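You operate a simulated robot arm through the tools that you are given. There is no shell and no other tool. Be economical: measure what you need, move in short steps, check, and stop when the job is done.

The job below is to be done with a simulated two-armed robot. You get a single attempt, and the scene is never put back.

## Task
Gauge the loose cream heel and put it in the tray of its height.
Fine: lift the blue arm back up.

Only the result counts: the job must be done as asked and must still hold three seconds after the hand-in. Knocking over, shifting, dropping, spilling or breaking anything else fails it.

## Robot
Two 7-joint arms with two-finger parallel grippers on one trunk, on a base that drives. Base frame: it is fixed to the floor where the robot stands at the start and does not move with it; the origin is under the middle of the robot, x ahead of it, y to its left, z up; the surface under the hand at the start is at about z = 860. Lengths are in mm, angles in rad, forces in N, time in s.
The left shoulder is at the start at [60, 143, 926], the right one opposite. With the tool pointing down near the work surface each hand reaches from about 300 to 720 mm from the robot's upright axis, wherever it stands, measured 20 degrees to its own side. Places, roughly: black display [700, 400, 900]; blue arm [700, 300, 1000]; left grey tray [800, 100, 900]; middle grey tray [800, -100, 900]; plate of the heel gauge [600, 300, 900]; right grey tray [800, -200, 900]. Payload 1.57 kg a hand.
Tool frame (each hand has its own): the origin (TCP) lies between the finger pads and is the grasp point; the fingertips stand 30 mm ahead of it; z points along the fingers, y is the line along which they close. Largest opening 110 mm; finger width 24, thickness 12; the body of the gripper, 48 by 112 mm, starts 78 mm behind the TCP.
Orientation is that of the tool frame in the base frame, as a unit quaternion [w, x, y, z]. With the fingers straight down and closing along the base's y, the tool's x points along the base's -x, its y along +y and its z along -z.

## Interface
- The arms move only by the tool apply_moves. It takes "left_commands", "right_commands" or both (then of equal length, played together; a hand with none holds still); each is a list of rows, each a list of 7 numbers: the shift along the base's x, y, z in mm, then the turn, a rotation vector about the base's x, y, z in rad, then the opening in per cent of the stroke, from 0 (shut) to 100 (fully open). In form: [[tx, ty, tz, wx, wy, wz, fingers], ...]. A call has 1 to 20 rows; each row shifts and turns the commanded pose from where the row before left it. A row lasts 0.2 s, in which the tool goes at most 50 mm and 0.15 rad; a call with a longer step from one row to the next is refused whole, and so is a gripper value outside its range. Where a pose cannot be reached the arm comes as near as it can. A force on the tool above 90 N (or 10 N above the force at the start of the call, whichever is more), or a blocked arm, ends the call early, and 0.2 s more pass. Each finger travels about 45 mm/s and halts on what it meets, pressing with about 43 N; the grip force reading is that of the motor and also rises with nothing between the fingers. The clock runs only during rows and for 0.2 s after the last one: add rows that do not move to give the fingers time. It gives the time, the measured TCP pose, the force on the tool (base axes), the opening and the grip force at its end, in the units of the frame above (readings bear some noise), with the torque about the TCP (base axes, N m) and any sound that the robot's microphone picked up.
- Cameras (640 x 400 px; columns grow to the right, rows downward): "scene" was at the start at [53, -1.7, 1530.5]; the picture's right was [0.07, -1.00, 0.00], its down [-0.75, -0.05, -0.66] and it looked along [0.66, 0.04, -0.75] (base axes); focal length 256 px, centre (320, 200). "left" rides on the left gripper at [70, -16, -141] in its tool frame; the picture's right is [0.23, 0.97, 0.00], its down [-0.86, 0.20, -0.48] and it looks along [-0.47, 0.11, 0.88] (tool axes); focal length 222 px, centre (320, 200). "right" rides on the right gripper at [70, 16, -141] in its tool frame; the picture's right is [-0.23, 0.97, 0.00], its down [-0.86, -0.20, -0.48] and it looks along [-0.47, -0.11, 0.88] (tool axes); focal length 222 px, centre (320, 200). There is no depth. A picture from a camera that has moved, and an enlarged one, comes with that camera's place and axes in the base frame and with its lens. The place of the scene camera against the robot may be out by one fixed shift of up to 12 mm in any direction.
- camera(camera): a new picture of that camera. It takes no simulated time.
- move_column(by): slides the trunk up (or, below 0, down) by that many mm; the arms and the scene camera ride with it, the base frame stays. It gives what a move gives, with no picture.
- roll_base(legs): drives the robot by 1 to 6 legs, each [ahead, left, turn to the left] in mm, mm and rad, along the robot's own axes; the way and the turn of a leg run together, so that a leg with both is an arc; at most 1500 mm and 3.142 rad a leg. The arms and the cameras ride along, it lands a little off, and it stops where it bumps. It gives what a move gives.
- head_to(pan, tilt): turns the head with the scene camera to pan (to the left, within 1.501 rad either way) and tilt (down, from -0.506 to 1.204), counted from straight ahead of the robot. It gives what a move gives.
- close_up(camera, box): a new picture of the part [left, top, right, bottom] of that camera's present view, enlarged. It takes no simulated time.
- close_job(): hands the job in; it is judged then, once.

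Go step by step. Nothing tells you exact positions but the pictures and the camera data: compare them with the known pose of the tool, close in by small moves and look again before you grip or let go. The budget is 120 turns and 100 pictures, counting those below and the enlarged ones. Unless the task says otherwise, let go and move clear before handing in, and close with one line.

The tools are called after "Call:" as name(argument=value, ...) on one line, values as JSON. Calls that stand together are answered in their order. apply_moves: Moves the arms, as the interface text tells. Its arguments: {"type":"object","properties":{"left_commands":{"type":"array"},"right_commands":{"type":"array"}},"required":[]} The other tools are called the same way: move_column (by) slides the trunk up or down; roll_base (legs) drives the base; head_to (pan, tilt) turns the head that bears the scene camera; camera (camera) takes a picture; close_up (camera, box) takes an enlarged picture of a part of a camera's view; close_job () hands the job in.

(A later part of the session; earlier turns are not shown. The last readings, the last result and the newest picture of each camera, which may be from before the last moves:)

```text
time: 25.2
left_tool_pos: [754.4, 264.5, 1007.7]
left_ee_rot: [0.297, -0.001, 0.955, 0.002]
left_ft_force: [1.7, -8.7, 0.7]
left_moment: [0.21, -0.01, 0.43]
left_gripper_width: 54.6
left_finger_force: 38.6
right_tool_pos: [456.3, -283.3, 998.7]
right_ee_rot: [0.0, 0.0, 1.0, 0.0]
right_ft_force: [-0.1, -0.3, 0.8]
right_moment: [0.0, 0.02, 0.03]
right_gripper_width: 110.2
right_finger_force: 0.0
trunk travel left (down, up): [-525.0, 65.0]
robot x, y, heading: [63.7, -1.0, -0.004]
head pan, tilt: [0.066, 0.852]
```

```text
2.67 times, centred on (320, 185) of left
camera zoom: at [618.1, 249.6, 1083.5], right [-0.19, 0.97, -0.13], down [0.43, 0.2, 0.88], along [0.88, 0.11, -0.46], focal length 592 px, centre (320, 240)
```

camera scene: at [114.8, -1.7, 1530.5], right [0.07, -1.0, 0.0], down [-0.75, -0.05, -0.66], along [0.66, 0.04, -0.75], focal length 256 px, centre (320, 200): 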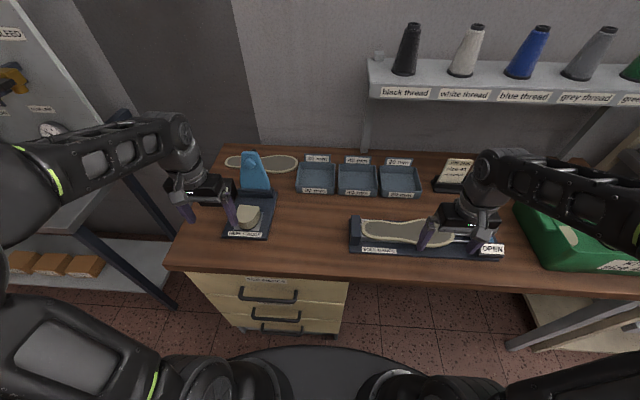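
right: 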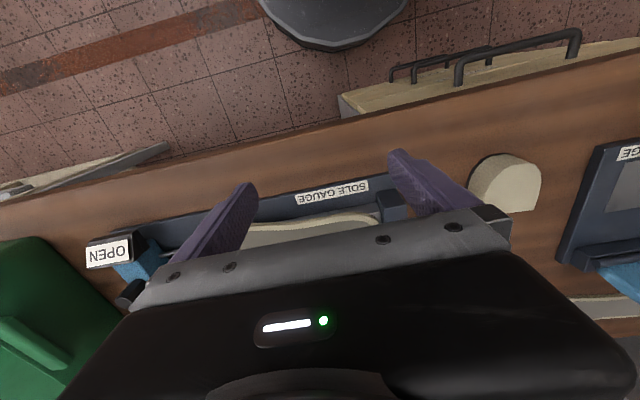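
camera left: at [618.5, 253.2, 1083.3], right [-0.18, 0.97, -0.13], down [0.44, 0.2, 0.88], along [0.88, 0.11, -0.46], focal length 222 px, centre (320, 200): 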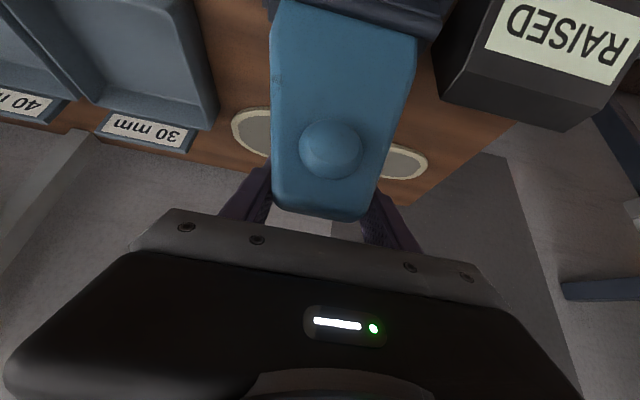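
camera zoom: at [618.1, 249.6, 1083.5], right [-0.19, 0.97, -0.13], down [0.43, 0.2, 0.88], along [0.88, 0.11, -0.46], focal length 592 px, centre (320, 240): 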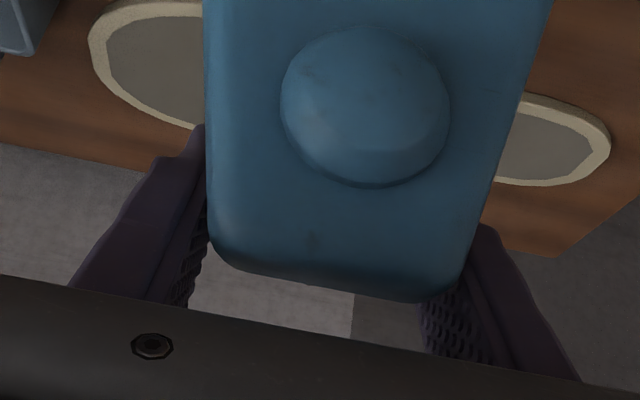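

The arm is gripped at 55 mm across its sides. I'll pull it forward along its arc in small steps.

Call:
apply_moves(left_commands=[[-11, 0, 3, 0, -0.06, 0, 40], [-11, 0, 2.5, 0, -0.06, 0, 40], [-11.5, 0, 1.5, 0, -0.06, 0, 40], [-10.5, 0, 0.5, 0, -0.06, 0, 40], [0, 0, 0, 0, 0, 0, 40]])

Call:
camera(camera="left")

Call:
close_up(camera="scene", box=[190, 120, 310, 210])

```text
time: 26.4
left_tool_pos: [712.1, 264.5, 1023.2]
left_ee_rot: [0.416, 0.0, 0.91, 0.0]
left_ft_force: [5.9, -4.0, 36.9]
left_moment: [0.05, 0.26, -0.03]
left_gripper_width: 53.0
left_finger_force: 44.8
right_tool_pos: [454.4, -283.2, 999.4]
right_ee_rot: [0.002, 0.0, 1.0, 0.001]
right_ft_force: [-0.5, 0.0, -0.1]
right_moment: [-0.03, 0.0, 0.02]
right_gripper_width: 109.6
right_finger_force: 0.1
trunk travel left (down, up): [-525.0, 65.0]
robot x, y, heading: [61.1, 0.7, 0.001]
head pan, tilt: [0.066, 0.852]
```

```text
62 pictures are left
camera left: at [560.1, 249.9, 1061.6], right [-0.15, 0.97, -0.17], down [0.2, 0.2, 0.96], along [0.97, 0.11, -0.22], focal length 222 px, centre (320, 200)
```

left: 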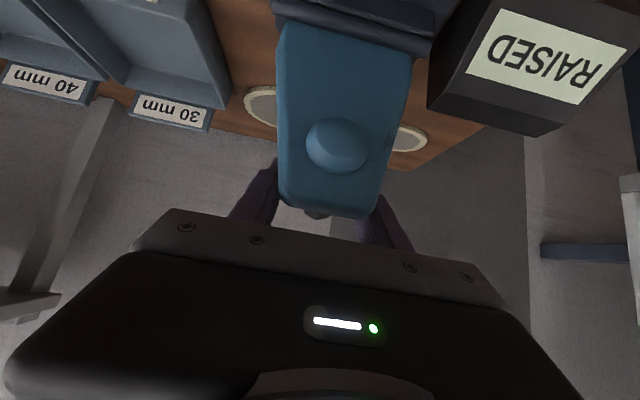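

```text
4.44 times, centred on (250, 165) of scene
camera zoom: at [109.7, -3.9, 1531.0], right [0.07, -1.0, 0.0], down [-0.75, -0.05, -0.66], along [0.66, 0.05, -0.75], focal length 1138 px, centre (631, 356)
```

zoom: 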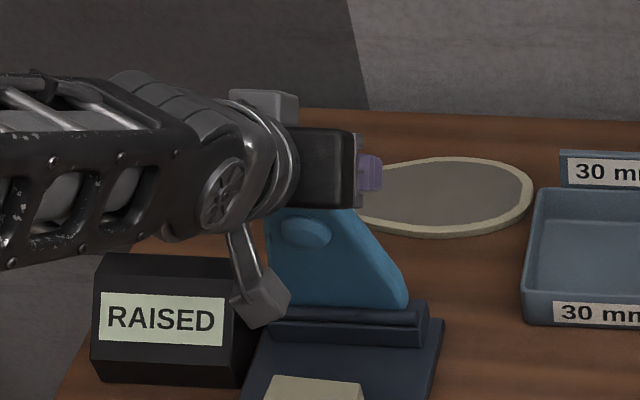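

Call:
apply_moves(left_commands=[[-10, 0, 7, 0, -0.05, 0, 40], [-12, 0, -1, 0, -0.05, 0, 40], [-10, 0, -2.5, 0, -0.05, 0, 40], [-10, 0, -4, 0, -0.05, 0, 40], [-10, 0, -5, 0, 0, 0, 40], [0, 0, 0, 0, 0, 0, 40]])

Call:
camera(camera="left")

Call:
close_up(camera="scene", box=[190, 120, 310, 210])

```text
time: 27.8
left_tool_pos: [658.4, 265.3, 1008.9]
left_ee_rot: [0.497, -0.001, 0.868, 0.001]
left_ft_force: [0.4, 0.0, 0.2]
left_moment: [0.01, 0.03, -0.02]
left_gripper_width: 44.0
left_finger_force: 0.0
right_tool_pos: [457.6, -282.5, 998.2]
right_ee_rot: [-0.001, 0.0, 1.0, 0.0]
right_ft_force: [-0.1, 0.4, -0.5]
right_moment: [0.0, 0.01, 0.0]
right_gripper_width: 110.2
right_finger_force: 0.0
trunk travel left (down, up): [-525.0, 65.0]
robot x, y, heading: [60.3, -1.1, -0.0]
head pan, tilt: [0.066, 0.852]
```

```text
60 pictures are left
camera left: at [501.8, 250.3, 1019.1], right [-0.12, 0.97, -0.2], down [0.02, 0.2, 0.98], along [0.99, 0.11, -0.04], focal length 222 px, centre (320, 200)
```

left: 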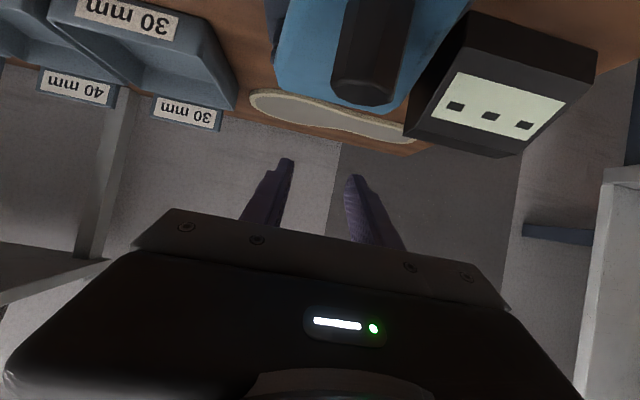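

```text
4.44 times, centred on (250, 165) of scene
camera zoom: at [112.8, -1.9, 1530.5], right [0.07, -1.0, 0.0], down [-0.75, -0.05, -0.66], along [0.66, 0.04, -0.75], focal length 1138 px, centre (631, 356)
```

zoom: 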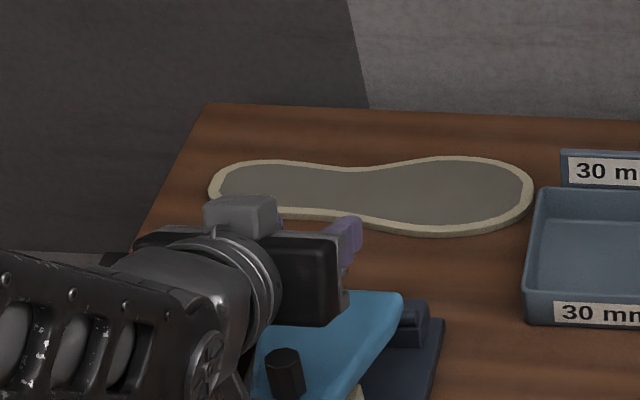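

The arm slipped free past vertical and swung down, and the display has changed. I'll back the hand up and away to see.

Call:
apply_moves(left_commands=[[-20, 0, 15, 0, 0, 0, 40], [-40, 0, 10, 0, 0.14, 0, 40], [-40, 20, 10, 0, 0.14, 0, 40], [-40, 20, 0, 0, 0.14, 0, 40], [-30, 0, 0, 0, 0.14, 0, 40], [0, 0, 0, 0, 0, 0, 40]])

Call:
close_up(camera="scene", box=[180, 150, 300, 240])

Call:
camera(camera="left")

```text
time: 29.2
left_tool_pos: [488.8, 304.9, 1046.5]
left_ee_rot: [0.237, -0.001, 0.971, 0.0]
left_ft_force: [0.0, -0.1, -0.1]
left_moment: [0.01, 0.01, 0.03]
left_gripper_width: 44.0
left_finger_force: 0.1
right_tool_pos: [457.8, -281.4, 998.7]
right_ee_rot: [0.0, 0.0, 1.0, 0.0]
right_ft_force: [0.5, 1.3, 0.5]
right_moment: [-0.04, 0.04, 0.04]
right_gripper_width: 110.1
right_finger_force: 0.0
trunk travel left (down, up): [-525.0, 65.0]
robot x, y, heading: [56.1, -1.6, 0.003]
head pan, tilt: [0.066, 0.852]
```

```text
4.44 times, centred on (240, 195) of scene
camera zoom: at [113.1, -1.3, 1530.5], right [0.07, -1.0, 0.0], down [-0.75, -0.05, -0.66], along [0.66, 0.04, -0.75], focal length 1138 px, centre (676, 222)
```

zoom: 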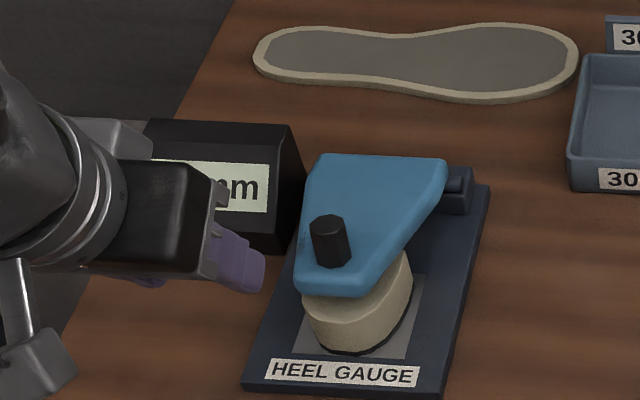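

```text
57 pictures are left
camera left: at [362.1, 289.4, 1137.1], right [-0.2, 0.97, -0.11], down [0.54, 0.2, 0.82], along [0.82, 0.11, -0.56], focal length 222 px, centre (320, 200)
```

left: 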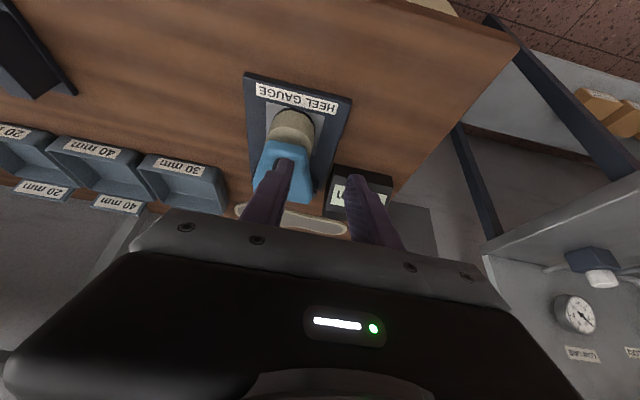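

The arm rests on the heel and the display shows a reading in mm. I'll move the hand aside to read it.

Call:
apply_moves(left_commands=[[0, -40, 0, 0, 0.14, 0, 40], [0, -40, 0, 0, 0.14, 0, 40], [0, -40, 0, 0, 0.14, 0, 40], [0, -30, 0, 0, 0.06, 0, 40], [0, 0, 0, 0, 0, 0, 40]])

Call:
close_up(camera="scene", box=[180, 150, 300, 240])

Call:
camera(camera="left")

```text
time: 30.4
left_tool_pos: [488.0, 153.7, 1044.8]
left_ee_rot: [0.001, 0.0, 1.0, 0.001]
left_ft_force: [0.4, 0.0, -0.9]
left_moment: [-0.03, 0.02, 0.02]
left_gripper_width: 44.1
left_finger_force: 0.0
right_tool_pos: [456.8, -283.2, 998.0]
right_ee_rot: [0.0, 0.0, 1.0, -0.001]
right_ft_force: [0.0, 0.1, -0.8]
right_moment: [-0.01, -0.03, 0.02]
right_gripper_width: 110.2
right_finger_force: 0.1
trunk travel left (down, up): [-525.0, 65.0]
robot x, y, heading: [60.2, 3.0, -0.004]
head pan, tilt: [0.066, 0.852]
```

```text
4.44 times, centred on (240, 195) of scene
camera zoom: at [112.8, -1.7, 1530.5], right [0.07, -1.0, 0.0], down [-0.75, -0.05, -0.66], along [0.66, 0.04, -0.75], focal length 1138 px, centre (676, 222)
```

zoom: 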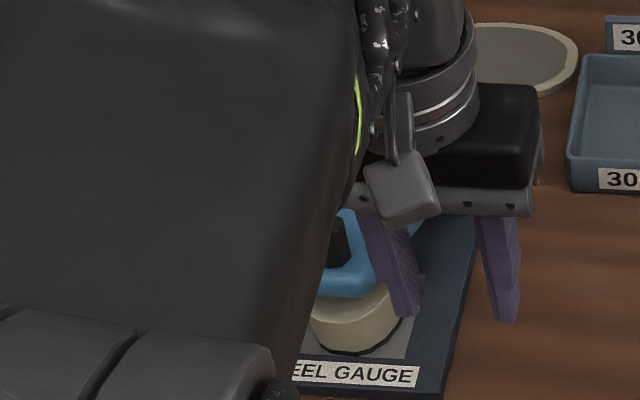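

```text
55 pictures are left
camera left: at [420.3, 139.3, 1183.6], right [-0.23, 0.97, 0.0], down [0.86, 0.2, 0.48], along [0.47, 0.11, -0.88], focal length 222 px, centre (320, 200)
```

left: 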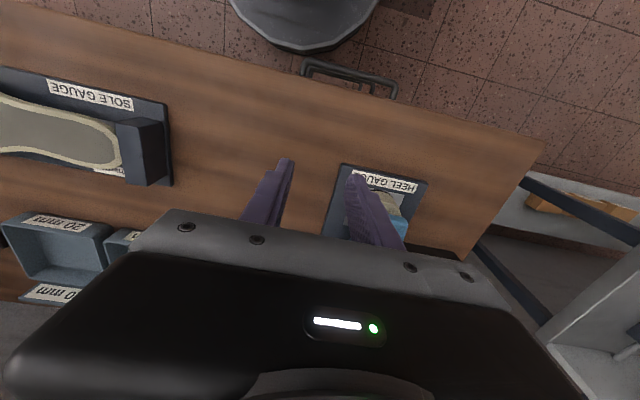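

Call:
apply_moves(left_commands=[[10, 30, 10, 0, -0.12, 0, 60], [20, 30, 10, 0, -0.12, 0, 60], [20, 30, 10, 0, -0.12, 0, 60], [20, 20, 10, 0, -0.12, 0, 60], [20, 0, 0, 0, -0.12, 0, 60], [0, 0, 0, 0, 0, 0, 60]])

Call:
camera(camera="left")

Call:
camera(camera="scene")

```text
time: 31.8
left_tool_pos: [579.7, 266.2, 1085.4]
left_ee_rot: [0.297, 0.0, 0.955, 0.0]
left_ft_force: [0.0, 0.0, -0.2]
left_moment: [-0.01, -0.01, 0.02]
left_gripper_width: 66.2
left_finger_force: 0.2
right_tool_pos: [456.7, -282.8, 998.8]
right_ee_rot: [0.0, 0.0, 1.0, 0.001]
right_ft_force: [0.8, -1.3, 0.9]
right_moment: [0.0, -0.02, 0.01]
right_gripper_width: 110.2
right_finger_force: 0.1
trunk travel left (down, up): [-525.0, 65.0]
robot x, y, heading: [58.0, 1.6, 0.003]
head pan, tilt: [0.066, 0.852]
```

```text
54 pictures are left
camera left: at [441.8, 250.7, 1160.8], right [-0.19, 0.97, -0.13], down [0.43, 0.2, 0.88], along [0.88, 0.11, -0.46], focal length 222 px, centre (320, 200)
```

left: 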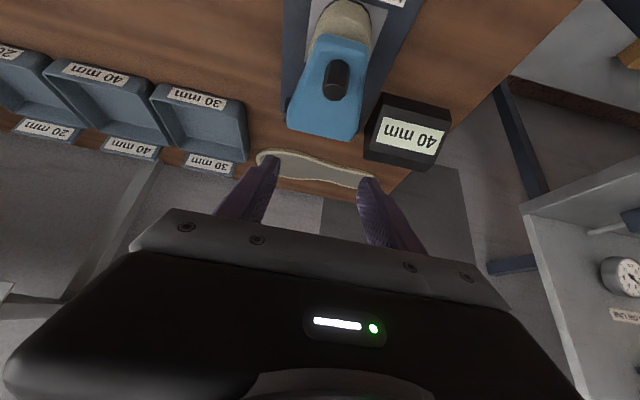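

```text
53 pictures are left
camera scene: at [112.8, -1.9, 1530.6], right [0.07, -1.0, 0.0], down [-0.75, -0.05, -0.66], along [0.66, 0.04, -0.75], focal length 256 px, centre (320, 200)
```

scene: 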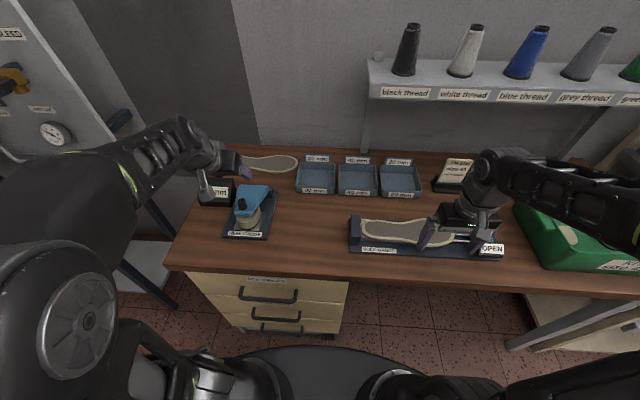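

Call:
close_up(camera="left", box=[270, 0, 460, 180])

Call:
close_up(camera="scene", box=[200, 170, 300, 245])

```text
2.22 times, centred on (365, 90) of left
camera zoom: at [441.8, 250.7, 1160.8], right [-0.19, 0.97, -0.13], down [0.43, 0.2, 0.88], along [0.88, 0.11, -0.46], focal length 494 px, centre (220, 444)
```

zoom: 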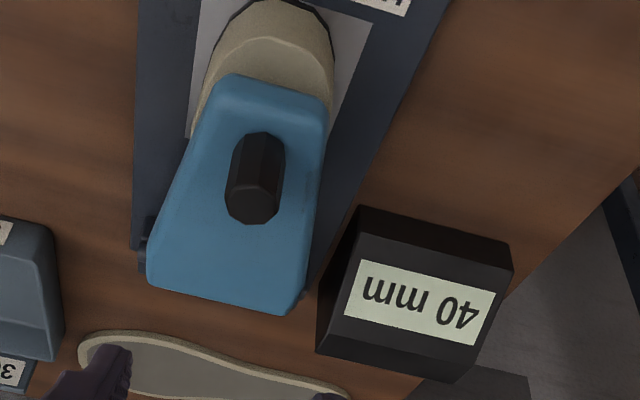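

```text
5.33 times, centred on (250, 208) of scene
camera zoom: at [112.8, -1.9, 1530.6], right [0.07, -1.0, 0.0], down [-0.75, -0.05, -0.66], along [0.66, 0.04, -0.75], focal length 1366 px, centre (693, 160)
```

zoom: 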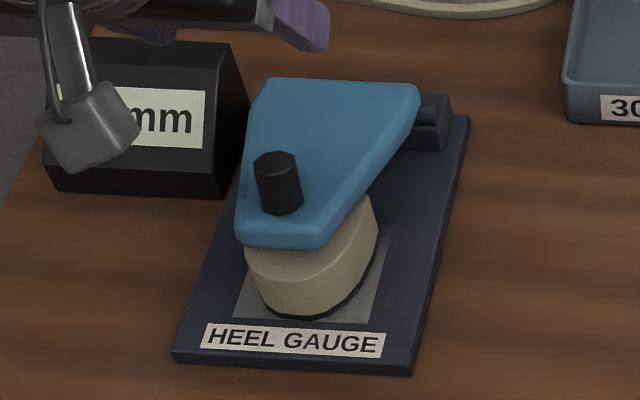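

The gauge reads 40 mm, so the heel belongs in the middle tray. Next I'll raise the blue arm by gripping its sides near mid-length. First I'll position above at about (625, 264, 1000).

Call:
apply_moves(left_commands=[[10, -1, -20, 0, 0.1, 0, 92], [15, -1, -25, 0, 0.1, 0, 92], [15, 0, -25, 0, 0.1, 0, 92], [8, 0, -15, 0, 0, 0, 92], [0, 0, 0, 0, 0, 0, 92]])

Call:
camera(camera="left")

Call:
close_up(camera="scene", box=[200, 150, 300, 225])

```text
time: 33.0
left_tool_pos: [626.7, 263.3, 998.9]
left_ee_rot: [0.149, 0.001, 0.989, 0.0]
left_ft_force: [-0.2, 0.5, -0.5]
left_moment: [-0.03, 0.0, -0.01]
left_gripper_width: 101.3
left_finger_force: 0.0
right_tool_pos: [457.8, -282.2, 998.7]
right_ee_rot: [0.0, 0.0, 1.0, -0.001]
right_ft_force: [-0.4, 0.5, -0.1]
right_moment: [-0.01, 0.0, 0.02]
right_gripper_width: 110.1
right_finger_force: 0.1
trunk travel left (down, up): [-525.0, 65.0]
robot x, y, heading: [59.5, 0.6, 0.0]
head pan, tilt: [0.066, 0.852]
```

```text
50 pictures are left
camera left: at [518.8, 247.9, 1112.6], right [-0.22, 0.97, -0.07], down [0.68, 0.2, 0.71], along [0.71, 0.11, -0.7], focal length 222 px, centre (320, 200)
```

left: 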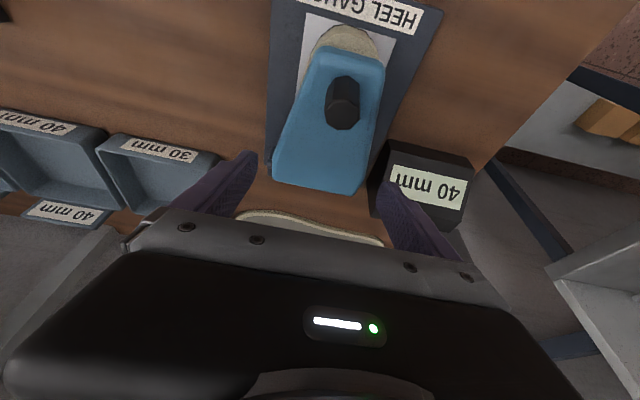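

```text
5.33 times, centred on (250, 188) of scene
camera zoom: at [112.9, -1.9, 1530.5], right [0.07, -1.0, 0.0], down [-0.75, -0.05, -0.66], along [0.66, 0.04, -0.75], focal length 1366 px, centre (693, 267)
```

zoom: 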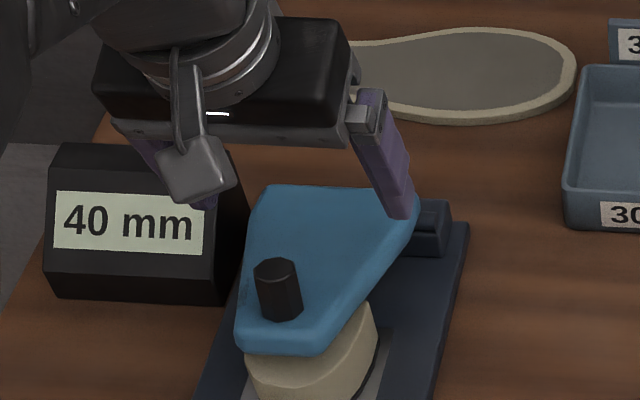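

Call:
apply_moves(left_commands=[[-3, 3, -20, 0, 0, 0, 96], [-3, 0, -20, 0, 0, 0, 96], [-2, 0, -20, 0, 0, 0, 96], [-2, 0, -18, 0, 0, 0, 96], [0, 0, 0, 0, 0, 0, 96]])

Call:
camera(camera="left")

Call:
close_up(camera="scene", box=[200, 150, 300, 225])

```text
time: 34.2
left_tool_pos: [617.9, 266.7, 920.3]
left_ee_rot: [0.15, 0.001, 0.989, 0.0]
left_ft_force: [-0.8, 0.0, -0.5]
left_moment: [-0.01, 0.0, 0.01]
left_gripper_width: 105.9
left_finger_force: 0.0
right_tool_pos: [457.8, -283.2, 999.3]
right_ee_rot: [0.0, 0.0, 1.0, 0.001]
right_ft_force: [-0.3, 0.3, 0.0]
right_moment: [0.05, 0.0, 0.0]
right_gripper_width: 110.1
right_finger_force: 0.0
trunk travel left (down, up): [-525.0, 65.0]
robot x, y, heading: [60.0, 4.4, -0.002]
head pan, tilt: [0.066, 0.852]
```

```text
48 pictures are left
camera left: at [509.3, 251.5, 1033.8], right [-0.22, 0.97, -0.07], down [0.67, 0.2, 0.71], along [0.71, 0.11, -0.7], focal length 222 px, centre (320, 200)
```

left: 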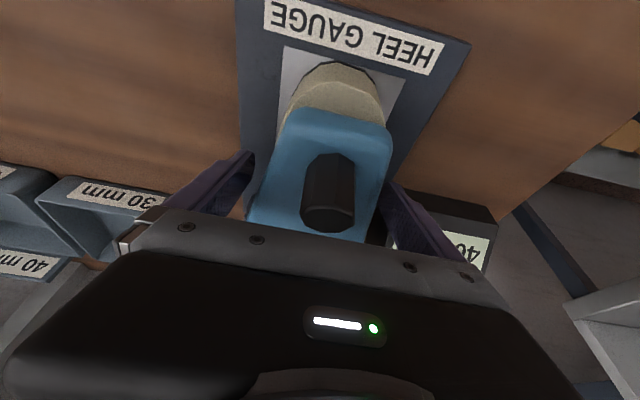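

```text
5.33 times, centred on (250, 188) of scene
camera zoom: at [112.7, -1.8, 1530.6], right [0.07, -1.0, 0.0], down [-0.75, -0.05, -0.66], along [0.66, 0.04, -0.75], focal length 1366 px, centre (693, 267)
```

zoom: 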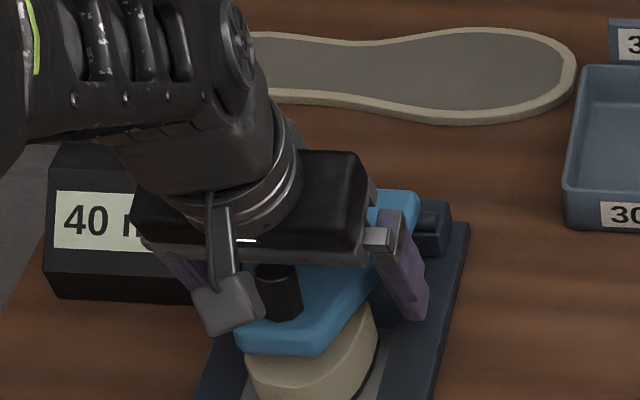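

The fingers straddle the arm. Closing on its sides now.

Call:
apply_moves(left_commands=[[0, 0, 0, 0, 0, 0, 86], [0, 0, 0, 0, 0, 0, 76], [0, 0, 0, 0, 0, 0, 66], [0, 0, 0, 0, 0, 0, 56], [0, 0, 0, 0, 0, 0, 50], [0, 0, 0, 0, 0, 0, 50]])

Call:
camera(camera="left")

```text
time: 35.6
left_tool_pos: [618.8, 265.7, 921.1]
left_ee_rot: [0.149, 0.001, 0.989, -0.001]
left_ft_force: [-0.5, -10.0, -3.1]
left_moment: [-0.34, 0.13, -0.44]
left_gripper_width: 85.9
left_finger_force: 45.0
right_tool_pos: [458.2, -283.4, 998.6]
right_ee_rot: [0.0, 0.0, 1.0, 0.001]
right_ft_force: [-0.1, 0.0, -0.6]
right_moment: [0.02, -0.02, -0.05]
right_gripper_width: 110.0
right_finger_force: 0.0
trunk travel left (down, up): [-525.0, 65.0]
robot x, y, heading: [64.5, -2.7, -0.004]
head pan, tilt: [0.066, 0.852]
```

```text
46 pictures are left
camera left: at [509.5, 250.0, 1034.1], right [-0.22, 0.97, -0.07], down [0.68, 0.2, 0.71], along [0.7, 0.11, -0.7], focal length 222 px, centre (320, 200)
```

left: 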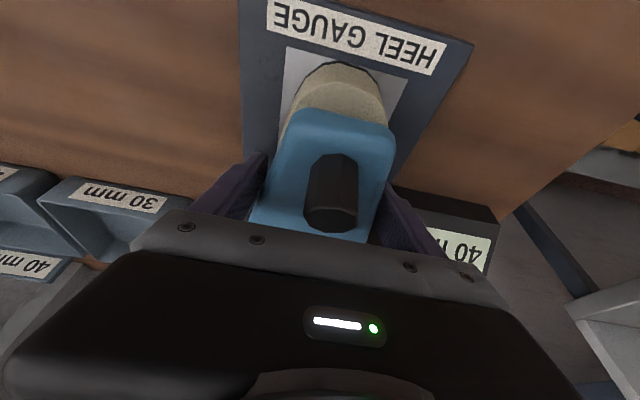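

Gripped at 86 mm. I'll start lifting along the arc and check the forces.

Call:
apply_moves(left_commands=[[3, 0, 8.5, 0, 0.03, 0, 50], [4, 0, 8, 0, 0.03, 0, 50], [5, 0, 7.5, 0, 0.03, 0, 50], [0, 0, 0, 0, 0, 0, 50]])

Call:
camera(camera="left")

Call:
close_up(camera="scene", box=[200, 150, 300, 225])

```text
time: 36.6
left_tool_pos: [624.8, 264.8, 944.4]
left_ee_rot: [0.099, 0.001, 0.995, -0.001]
left_ft_force: [-25.5, -18.2, -11.1]
left_moment: [0.0, 1.57, -0.56]
left_gripper_width: 84.9
left_finger_force: 44.7
right_tool_pos: [454.2, -283.2, 998.6]
right_ee_rot: [0.001, 0.0, 1.0, 0.002]
right_ft_force: [0.8, -0.1, 0.2]
right_moment: [-0.01, 0.0, 0.0]
right_gripper_width: 109.6
right_finger_force: 0.0
trunk travel left (down, up): [-525.0, 65.0]
robot x, y, heading: [54.8, -0.4, 0.003]
head pan, tilt: [0.066, 0.852]
```

```text
45 pictures are left
camera left: at [528.3, 250.2, 1067.9], right [-0.22, 0.97, -0.05], down [0.74, 0.2, 0.64], along [0.63, 0.11, -0.77], focal length 222 px, centre (320, 200)
```

left: 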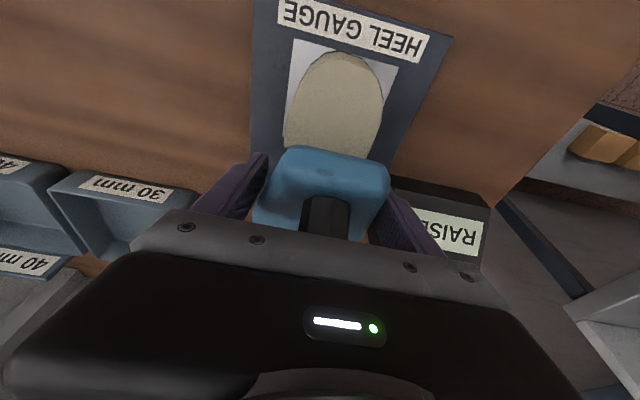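

```text
5.33 times, centred on (250, 188) of scene
camera zoom: at [110.4, -4.0, 1530.7], right [0.07, -1.0, 0.0], down [-0.75, -0.05, -0.66], along [0.66, 0.05, -0.75], focal length 1366 px, centre (693, 267)
```

zoom: 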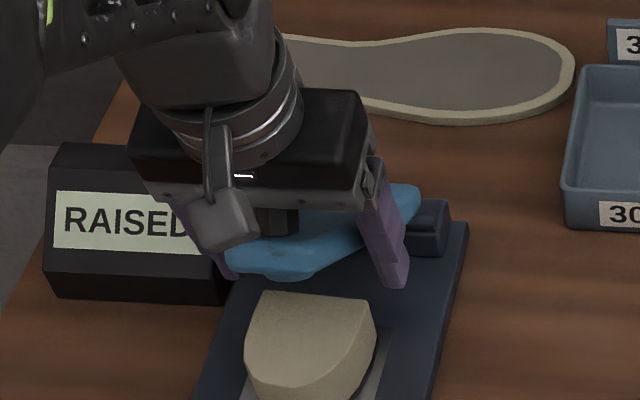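

The arm is coming up and the display shows RAISED. I'll continue along the arc, turning the tool with it.

Call:
apply_moves(left_commands=[[2, 0, 8, 0, 0.08, 0, 50], [8, 0, 9, 0, 0.08, 0, 50], [10, 0, 8, 0, 0.08, 0, 50], [11, 0, 6, 0, 0.08, 0, 50], [0, 0, 0, 0, 0, 0, 50]])

Call:
camera(camera="left")

Call:
close_up(camera="scene", box=[200, 140, 300, 215])

```text
time: 37.8
left_tool_pos: [659.9, 267.9, 978.1]
left_ee_rot: [-0.054, -0.001, 0.999, 0.001]
left_ft_force: [0.2, 0.4, 0.1]
left_moment: [-0.03, -0.01, 0.0]
left_gripper_width: 55.0
left_finger_force: 0.0
right_tool_pos: [457.3, -281.9, 998.7]
right_ee_rot: [0.0, 0.0, 1.0, 0.001]
right_ft_force: [0.3, -0.6, 0.6]
right_moment: [0.03, 0.01, -0.03]
right_gripper_width: 110.0
right_finger_force: 0.1
trunk travel left (down, up): [-525.0, 65.0]
robot x, y, heading: [61.8, 1.9, -0.001]
head pan, tilt: [0.066, 0.852]
```

```text
43 pictures are left
camera left: at [606.5, 253.2, 1123.9], right [-0.23, 0.97, 0.03], down [0.9, 0.2, 0.38], along [0.37, 0.11, -0.92], focal length 222 px, centre (320, 200)
```

left: 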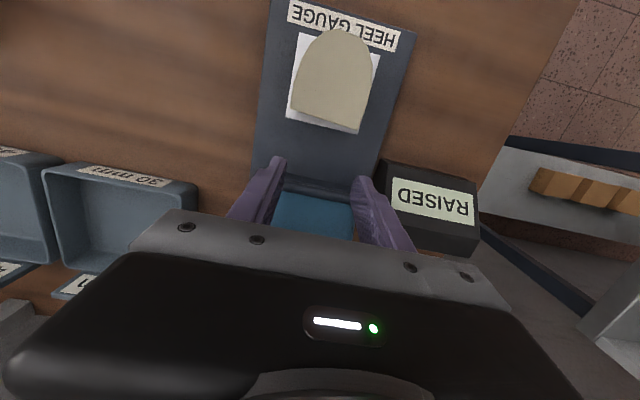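

```text
5.33 times, centred on (250, 178) of scene
camera zoom: at [112.6, -2.0, 1530.6], right [0.07, -1.0, 0.0], down [-0.75, -0.05, -0.66], along [0.66, 0.04, -0.75], focal length 1366 px, centre (693, 320)
```

zoom: 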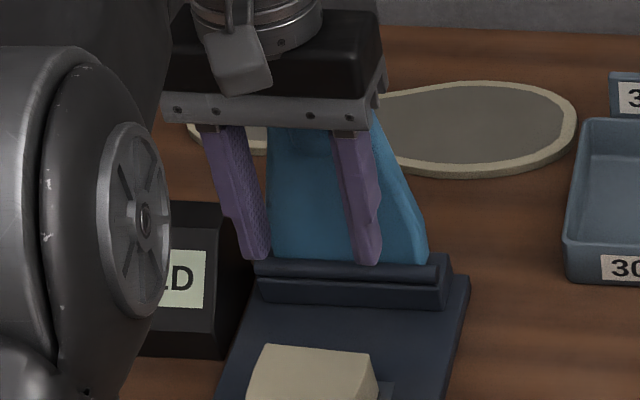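

The arm appears to have swung fully up behind the fingers. I'll back the hand away and verify.

Call:
apply_moves(left_commands=[[-20, 0, 5, 0, -0.1, 0, 50], [-40, 0, 20, 0, 0, 0, 60], [-40, 10, 20, 0, 0, 0, 70], [-40, 10, 10, 0, 0, 0, 80], [-40, 10, 0, 0, 0, 0, 90], [0, 0, 0, 0, 0, 0, 90]])

Call:
close_up(camera="scene", box=[190, 135, 310, 245])

Call:
camera(camera="left")

```text
time: 39.2
left_tool_pos: [479.9, 297.3, 1031.4]
left_ee_rot: [-0.005, 0.0, 1.0, 0.001]
left_ft_force: [0.2, 0.5, -0.4]
left_moment: [-0.02, 0.02, -0.02]
left_gripper_width: 99.1
left_finger_force: 0.1
right_tool_pos: [458.1, -282.9, 998.9]
right_ee_rot: [0.0, -0.001, 1.0, 0.0]
right_ft_force: [-0.6, 0.4, -0.9]
right_moment: [-0.01, 0.0, 0.0]
right_gripper_width: 110.1
right_finger_force: 0.1
trunk travel left (down, up): [-525.0, 65.0]
robot x, y, heading: [57.7, 1.4, -0.004]
head pan, tilt: [0.066, 0.852]
```

```text
3.64 times, centred on (250, 190) of scene
camera zoom: at [113.5, -2.0, 1530.5], right [0.07, -1.0, 0.0], down [-0.75, -0.05, -0.66], along [0.66, 0.04, -0.75], focal length 931 px, centre (574, 236)
```

zoom: 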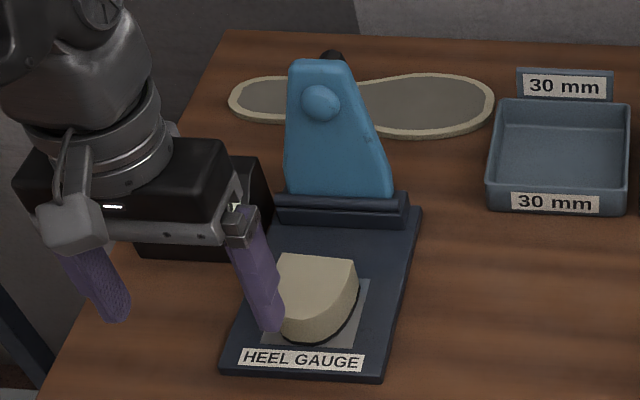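

```text
40 pictures are left
camera left: at [411.1, 281.4, 1172.7], right [-0.23, 0.97, 0.0], down [0.86, 0.2, 0.47], along [0.46, 0.11, -0.88], focal length 222 px, centre (320, 200)
```

left: 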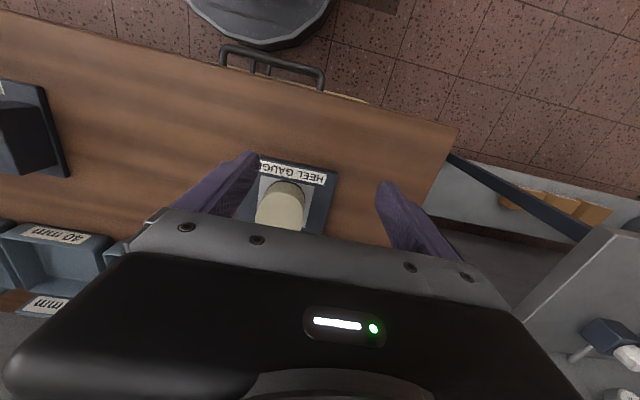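

The arm is back up, leaning at rest as at the start. Now I'll pick up the heel, moving above it first.

Call:
apply_moves(left_commands=[[30, -10, -5, 0, 0, 0, 96], [40, -12, -10, 0, 0, 0, 96], [46, -11, -16, 0, 0, 0, 96], [0, 0, 0, 0, 0, 0, 96]])

Call:
camera(camera="left")

```text
time: 40.2
left_tool_pos: [597.1, 261.9, 999.5]
left_ee_rot: [-0.004, 0.001, 1.0, 0.0]
left_ft_force: [-0.3, -0.5, -0.1]
left_moment: [0.02, -0.02, -0.01]
left_gripper_width: 105.7
left_finger_force: 0.2
right_tool_pos: [457.3, -282.1, 998.9]
right_ee_rot: [0.001, 0.0, 1.0, 0.0]
right_ft_force: [-0.2, -0.8, -0.3]
right_moment: [0.02, -0.04, -0.02]
right_gripper_width: 109.9
right_finger_force: 0.0
trunk travel left (down, up): [-525.0, 65.0]
robot x, y, heading: [58.8, -0.8, -0.0]
head pan, tilt: [0.066, 0.852]
```

```text
39 pictures are left
camera left: at [528.9, 246.7, 1140.5], right [-0.23, 0.97, 0.0], down [0.86, 0.2, 0.47], along [0.46, 0.11, -0.88], focal length 222 px, centre (320, 200)
```

left: 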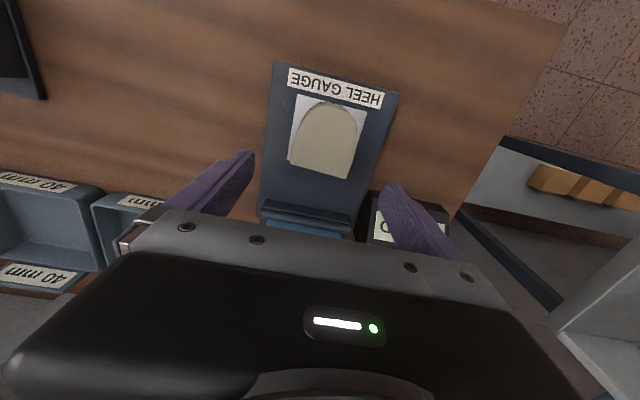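

Call:
apply_moves(left_commands=[[-2, 3, -25, 0, 0, 0, 92], [0, 0, -25, 0, 0, 0, 92], [0, 0, -20, 0, 0, 0, 92], [0, 0, -14, 0, 0, 0, 92], [0, 0, 0, 0, 0, 0, 92], [0, 0, 0, 0, 0, 0, 75], [0, 0, 0, 0, 0, 0, 60], [0, 0, 0, 0, 0, 0, 45], [0, 0, 0, 0, 0, 0, 40], [0, 0, 0, 0, 0, 0, 40], [0, 0, 0, 0, 0, 0, 40]])

Call:
camera(camera="left")

```text
time: 42.6
left_tool_pos: [595.0, 267.0, 915.7]
left_ee_rot: [-0.005, 0.0, 1.0, 0.0]
left_ft_force: [0.2, -1.0, 0.3]
left_moment: [-0.03, 0.05, 0.01]
left_gripper_width: 65.5
left_finger_force: 42.6
right_tool_pos: [457.8, -283.2, 999.8]
right_ee_rot: [0.0, -0.001, 1.0, 0.0]
right_ft_force: [-0.3, -0.6, -0.2]
right_moment: [0.03, 0.01, -0.02]
right_gripper_width: 109.8
right_finger_force: 0.0
trunk travel left (down, up): [-525.0, 65.0]
robot x, y, heading: [61.8, 2.1, 0.003]
head pan, tilt: [0.066, 0.852]
```

```text
38 pictures are left
camera left: at [526.4, 251.4, 1056.8], right [-0.23, 0.97, 0.0], down [0.86, 0.2, 0.47], along [0.46, 0.11, -0.88], focal length 222 px, centre (320, 200)
```

left: 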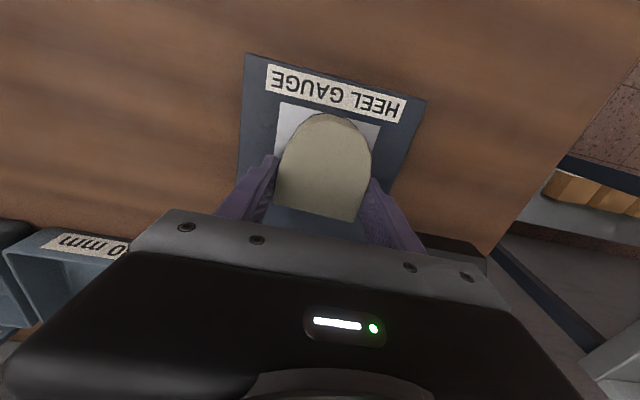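

The heel is gripped. I'll lift it clear of the gauge, raise the right hand, and look down at the base's clearance.

Call:
apply_moves(left_commands=[[0, 0, 20, 0, 0, 0, 40], [0, 0, 30, 0, 0, 0, 40], [-10, -20, 30, 0, 0, 0, 40], [-20, -40, 30, 0, 0, 0, 40], [-20, -40, 0, 0, 0, 0, 40], [0, 0, 0, 0, 0, 0, 40]], right_commands=[[0, 0, 30, 0, 0, 0, 100], [0, 0, 30, 0, 0, 0, 100], [-10, 0, 30, 0, 0, 0, 100], [-15, 0, 20, 0, 0, 0, 100], [-15, 0, 0, 0, 0, 0, 100], [0, 0, 0, 0, 0, 0, 100]])

Call:
head_to(pan=0.0, tilt=1.2)

Call:
camera(camera="scene")

```text
refused: row 4 steps farther than a row can; nothing moved
```

```text
time: 43.4
left_tool_pos: [595.0, 267.1, 916.2]
left_ee_rot: [-0.004, 0.0, 1.0, 0.0]
left_ft_force: [0.9, -1.6, -0.5]
left_moment: [0.04, -0.04, 0.01]
left_gripper_width: 65.2
left_finger_force: 42.7
right_tool_pos: [457.7, -283.7, 999.0]
right_ee_rot: [0.0, 0.0, 1.0, 0.0]
right_ft_force: [-0.2, -0.3, 0.4]
right_moment: [-0.01, 0.01, 0.0]
right_gripper_width: 110.1
right_finger_force: 0.1
trunk travel left (down, up): [-525.0, 65.0]
robot x, y, heading: [61.2, -0.3, -0.0]
head pan, tilt: [0.0, 1.201]
```

```text
37 pictures are left
camera scene: at [90.9, -7.1, 1507.0], right [0.0, -1.0, 0.0], down [-0.93, 0.0, -0.36], along [0.36, 0.0, -0.93], focal length 256 px, centre (320, 200)
```

scene: 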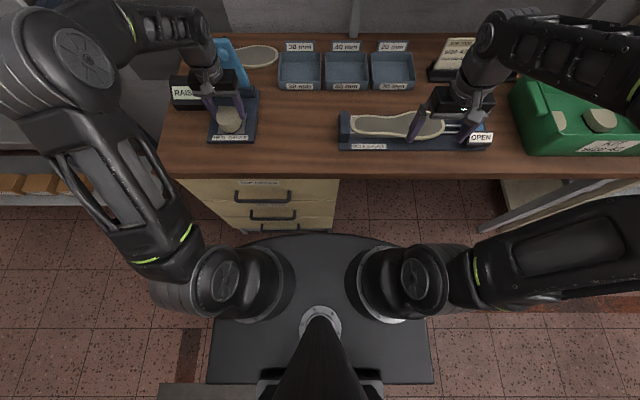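

The path between the base and the cabinet looks to have about 100 mm of room. I'll resend the lift with smaller steps.

Call:
apply_moves(left_commands=[[0, 0, 20, 0, 0, 0, 40], [0, 0, 30, 0, 0, 0, 40], [-10, -20, 30, 0, 0, 0, 40], [-20, -35, 20, 0, 0, 0, 40], [-20, -40, 0, 0, 0, 0, 40], [0, -40, 0, 0, 0, 0, 40], [0, 0, 0, 0, 0, 0, 40]], right_commands=[[0, 0, 30, 0, 0, 0, 100], [0, 0, 30, 0, 0, 0, 100], [-10, 0, 30, 0, 0, 0, 100], [-15, 0, 20, 0, 0, 0, 100], [-15, 0, 0, 0, 0, 0, 100], [0, 0, 0, 0, 0, 0, 100], [0, 0, 0, 0, 0, 0, 100]])

Call:
camera(camera="left")

Call:
camera(camera="scene")

```text
time: 45.0
left_tool_pos: [546.3, 130.4, 1018.3]
left_ee_rot: [-0.004, 0.0, 1.0, 0.0]
left_ft_force: [0.2, 0.0, -1.2]
left_moment: [-0.01, -0.06, -0.02]
left_gripper_width: 65.1
left_finger_force: 43.0
right_tool_pos: [415.7, -282.7, 1109.5]
right_ee_rot: [0.0, 0.0, 1.0, 0.0]
right_ft_force: [0.5, 0.2, -0.1]
right_moment: [-0.02, 0.02, 0.0]
right_gripper_width: 110.1
right_finger_force: 0.0
trunk travel left (down, up): [-525.0, 65.0]
robot x, y, heading: [59.8, 2.1, -0.002]
head pan, tilt: [0.0, 1.201]
```

```text
36 pictures are left
camera left: at [478.4, 115.4, 1158.4], right [-0.23, 0.97, 0.0], down [0.86, 0.2, 0.47], along [0.46, 0.11, -0.88], focal length 222 px, centre (320, 200)
```

left: 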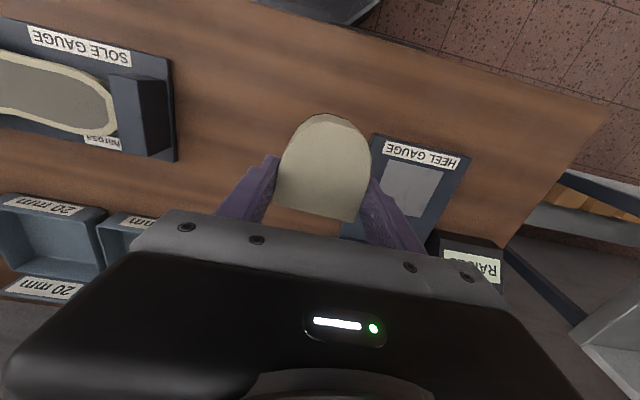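

```text
35 pictures are left
camera scene: at [90.4, -6.6, 1507.0], right [0.0, -1.0, 0.0], down [-0.93, 0.0, -0.36], along [0.36, 0.0, -0.93], focal length 256 px, centre (320, 200)
```

scene: 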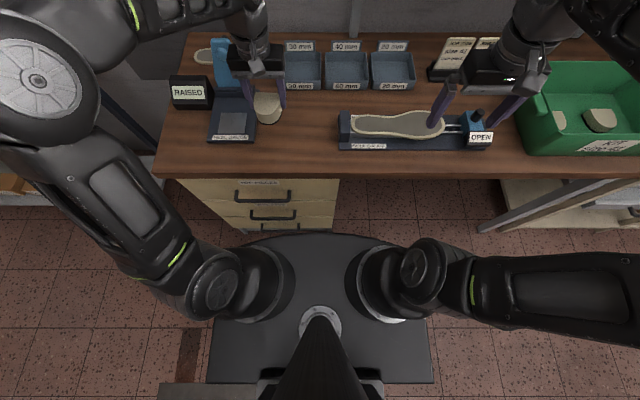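

The heel is held clear. Now I'll drive right 170 mm, then forward 60 mm, to bring the middle tray within reach.

Call:
roll_base(legs=[[0, -170, 0], [60, 0, 0]])

Call:
head_to(pan=0.0, tilt=0.85)

Call:
camera(camera="scene")

Call:
camera(camera="left")

```text
time: 47.0
left_tool_pos: [609.7, -36.4, 1016.5]
left_ee_rot: [-0.005, -0.001, 1.0, 0.0]
left_ft_force: [1.3, 0.1, -1.4]
left_moment: [-0.01, 0.03, 0.01]
left_gripper_width: 65.1
left_finger_force: 43.0
right_tool_pos: [480.5, -451.1, 1108.5]
right_ee_rot: [-0.001, -0.001, 1.0, 0.0]
right_ft_force: [0.4, 0.3, 1.0]
right_moment: [-0.03, 0.07, 0.02]
right_gripper_width: 110.1
right_finger_force: 0.2
trunk travel left (down, up): [-525.0, 65.0]
robot x, y, heading: [122.9, -166.3, 0.001]
head pan, tilt: [0.0, 1.201]
```

```text
time: 47.9
left_tool_pos: [607.7, -36.8, 1017.2]
left_ee_rot: [-0.005, -0.001, 1.0, 0.0]
left_ft_force: [-0.8, -0.4, -1.8]
left_moment: [-0.01, -0.01, 0.01]
left_gripper_width: 65.4
left_finger_force: 42.9
right_tool_pos: [478.8, -450.8, 1108.8]
right_ee_rot: [0.0, -0.001, 1.0, 0.0]
right_ft_force: [0.2, -0.4, -0.9]
right_moment: [-0.01, 0.03, -0.01]
right_gripper_width: 110.2
right_finger_force: 0.1
trunk travel left (down, up): [-525.0, 65.0]
robot x, y, heading: [120.7, -170.9, 0.004]
head pan, tilt: [0.0, 0.85]
```

```text
34 pictures are left
camera scene: at [174.4, -175.6, 1530.6], right [0.0, -1.0, 0.0], down [-0.75, 0.0, -0.66], along [0.66, 0.0, -0.75], focal length 256 px, centre (320, 200)
```

scene: 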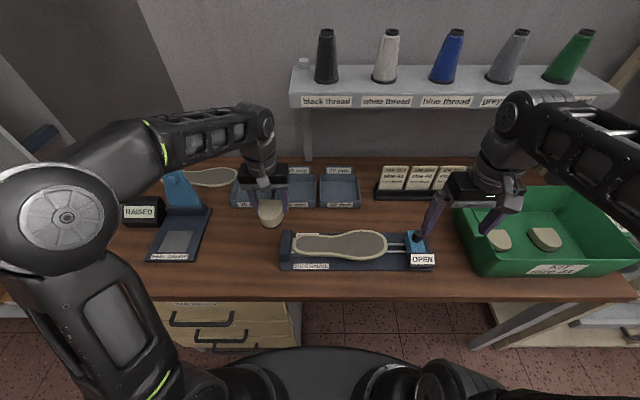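

```text
33 pictures are left
camera left: at [539.8, -52.5, 1158.1], right [-0.23, 0.97, 0.0], down [0.86, 0.2, 0.47], along [0.46, 0.11, -0.88], focal length 222 px, centre (320, 200)
```

left: 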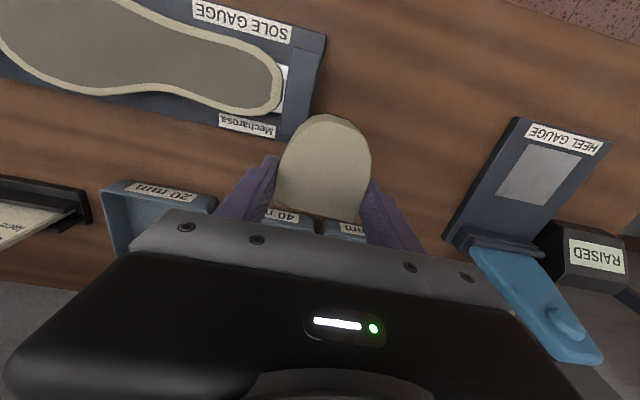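

Call:
close_up(camera="scene", box=[210, 150, 370, 230])

```text
4.00 times, centred on (290, 190) of scene
camera zoom: at [174.4, -175.6, 1530.6], right [0.0, -1.0, 0.0], down [-0.75, 0.0, -0.66], along [0.66, 0.0, -0.75], focal length 1024 px, centre (440, 240)
```

zoom: 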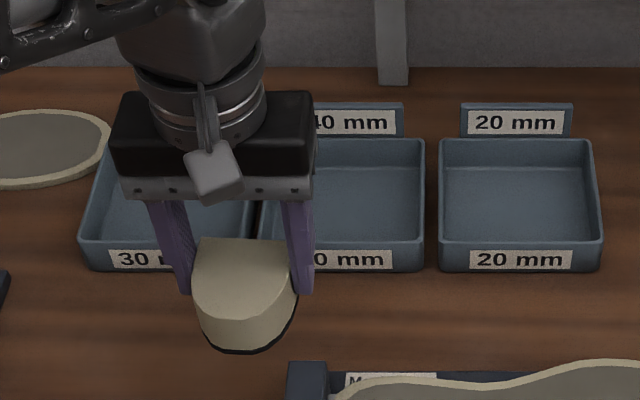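

The middle tray spans about x 732–857 and y −150 to −13, so its centre is near (795, −82). I'll carry the heel above it.

Call:
apply_moves(left_commands=[[40, -9, 0, 0, 0, 0, 40], [40, -9, 0, 0, 0, 0, 40], [40, -9, 0, 0, 0, 0, 40], [40, -9, 0, 0, 0, 0, 40], [40, -9, 0, 0, 0, 0, 40], [0, 0, -10, 0, 0, 0, 40], [0, 0, 0, 0, 0, 0, 40]])

Call:
camera(camera="left")

Call:
close_up(camera="scene", box=[210, 130, 370, 230])

```text
time: 49.5
left_tool_pos: [738.8, -65.8, 1006.7]
left_ee_rot: [-0.004, -0.001, 1.0, 0.0]
left_ft_force: [-0.4, -0.2, -0.4]
left_moment: [0.01, -0.04, 0.01]
left_gripper_width: 65.0
left_finger_force: 42.5
left hand out of reach, approached as far as the arm can: row 4, 5
right_tool_pos: [478.3, -453.2, 1108.9]
right_ee_rot: [0.0, -0.001, 1.0, 0.0]
right_ft_force: [0.1, 0.2, 0.1]
right_moment: [-0.03, 0.02, 0.0]
right_gripper_width: 110.0
right_finger_force: 0.1
trunk travel left (down, up): [-525.0, 65.0]
robot x, y, heading: [119.5, -168.8, -0.0]
head pan, tilt: [0.0, 0.85]
```

```text
31 pictures are left
camera left: at [670.9, -81.4, 1147.0], right [-0.23, 0.97, 0.0], down [0.86, 0.2, 0.47], along [0.46, 0.11, -0.88], focal length 222 px, centre (320, 200)
```

left: 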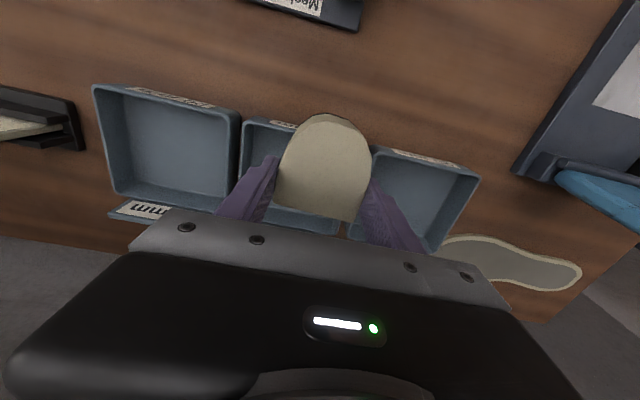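

```text
4.00 times, centred on (290, 180) of scene
camera zoom: at [174.4, -175.9, 1530.7], right [0.0, -1.0, 0.0], down [-0.75, 0.0, -0.66], along [0.66, 0.0, -0.75], focal length 1024 px, centre (440, 280)
```

zoom: 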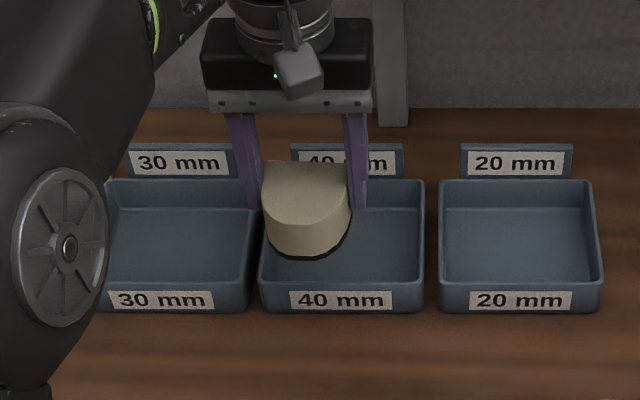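

The arm ran out of reach at this height. I'll raise the trunk 65 mm to extend the reach and then try lower.

Call:
move_column(by=64)

Call:
apply_moves(left_commands=[[0, 0, -25, 0, 0, 0, 40], [0, 0, -25, 0, 0, 0, 40], [0, 0, -25, 0, 0, 0, 40], [0, 0, 0, 0, 0, 0, 40]])

```text
time: 50.5
left_tool_pos: [739.1, -66.4, 1070.5]
left_ee_rot: [-0.005, 0.0, 1.0, 0.0]
left_ft_force: [0.1, -0.5, -1.3]
left_moment: [0.01, 0.01, 0.01]
left_gripper_width: 65.1
left_finger_force: 42.5
right_tool_pos: [478.1, -451.2, 1173.5]
right_ee_rot: [0.0, -0.001, 1.0, 0.0]
right_ft_force: [-0.3, 0.3, 0.4]
right_moment: [0.03, 0.01, 0.02]
right_gripper_width: 110.0
right_finger_force: 0.1
trunk travel left (down, up): [-589.0, 1.0]
robot x, y, heading: [119.8, -169.8, 0.0]
head pan, tilt: [0.0, 0.85]
```

```text
time: 51.5
left_tool_pos: [737.1, -64.3, 993.6]
left_ee_rot: [-0.005, -0.001, 1.0, 0.0]
left_ft_force: [-0.6, 1.0, -0.9]
left_moment: [0.02, 0.0, 0.01]
left_gripper_width: 65.1
left_finger_force: 43.4
right_tool_pos: [479.5, -451.9, 1173.6]
right_ee_rot: [0.0, -0.001, 1.0, 0.0]
right_ft_force: [-0.2, 0.0, -0.4]
right_moment: [0.0, -0.02, -0.01]
right_gripper_width: 110.1
right_finger_force: 0.0
trunk travel left (down, up): [-589.0, 1.0]
robot x, y, heading: [121.4, -169.2, 0.005]
head pan, tilt: [0.0, 0.85]
```

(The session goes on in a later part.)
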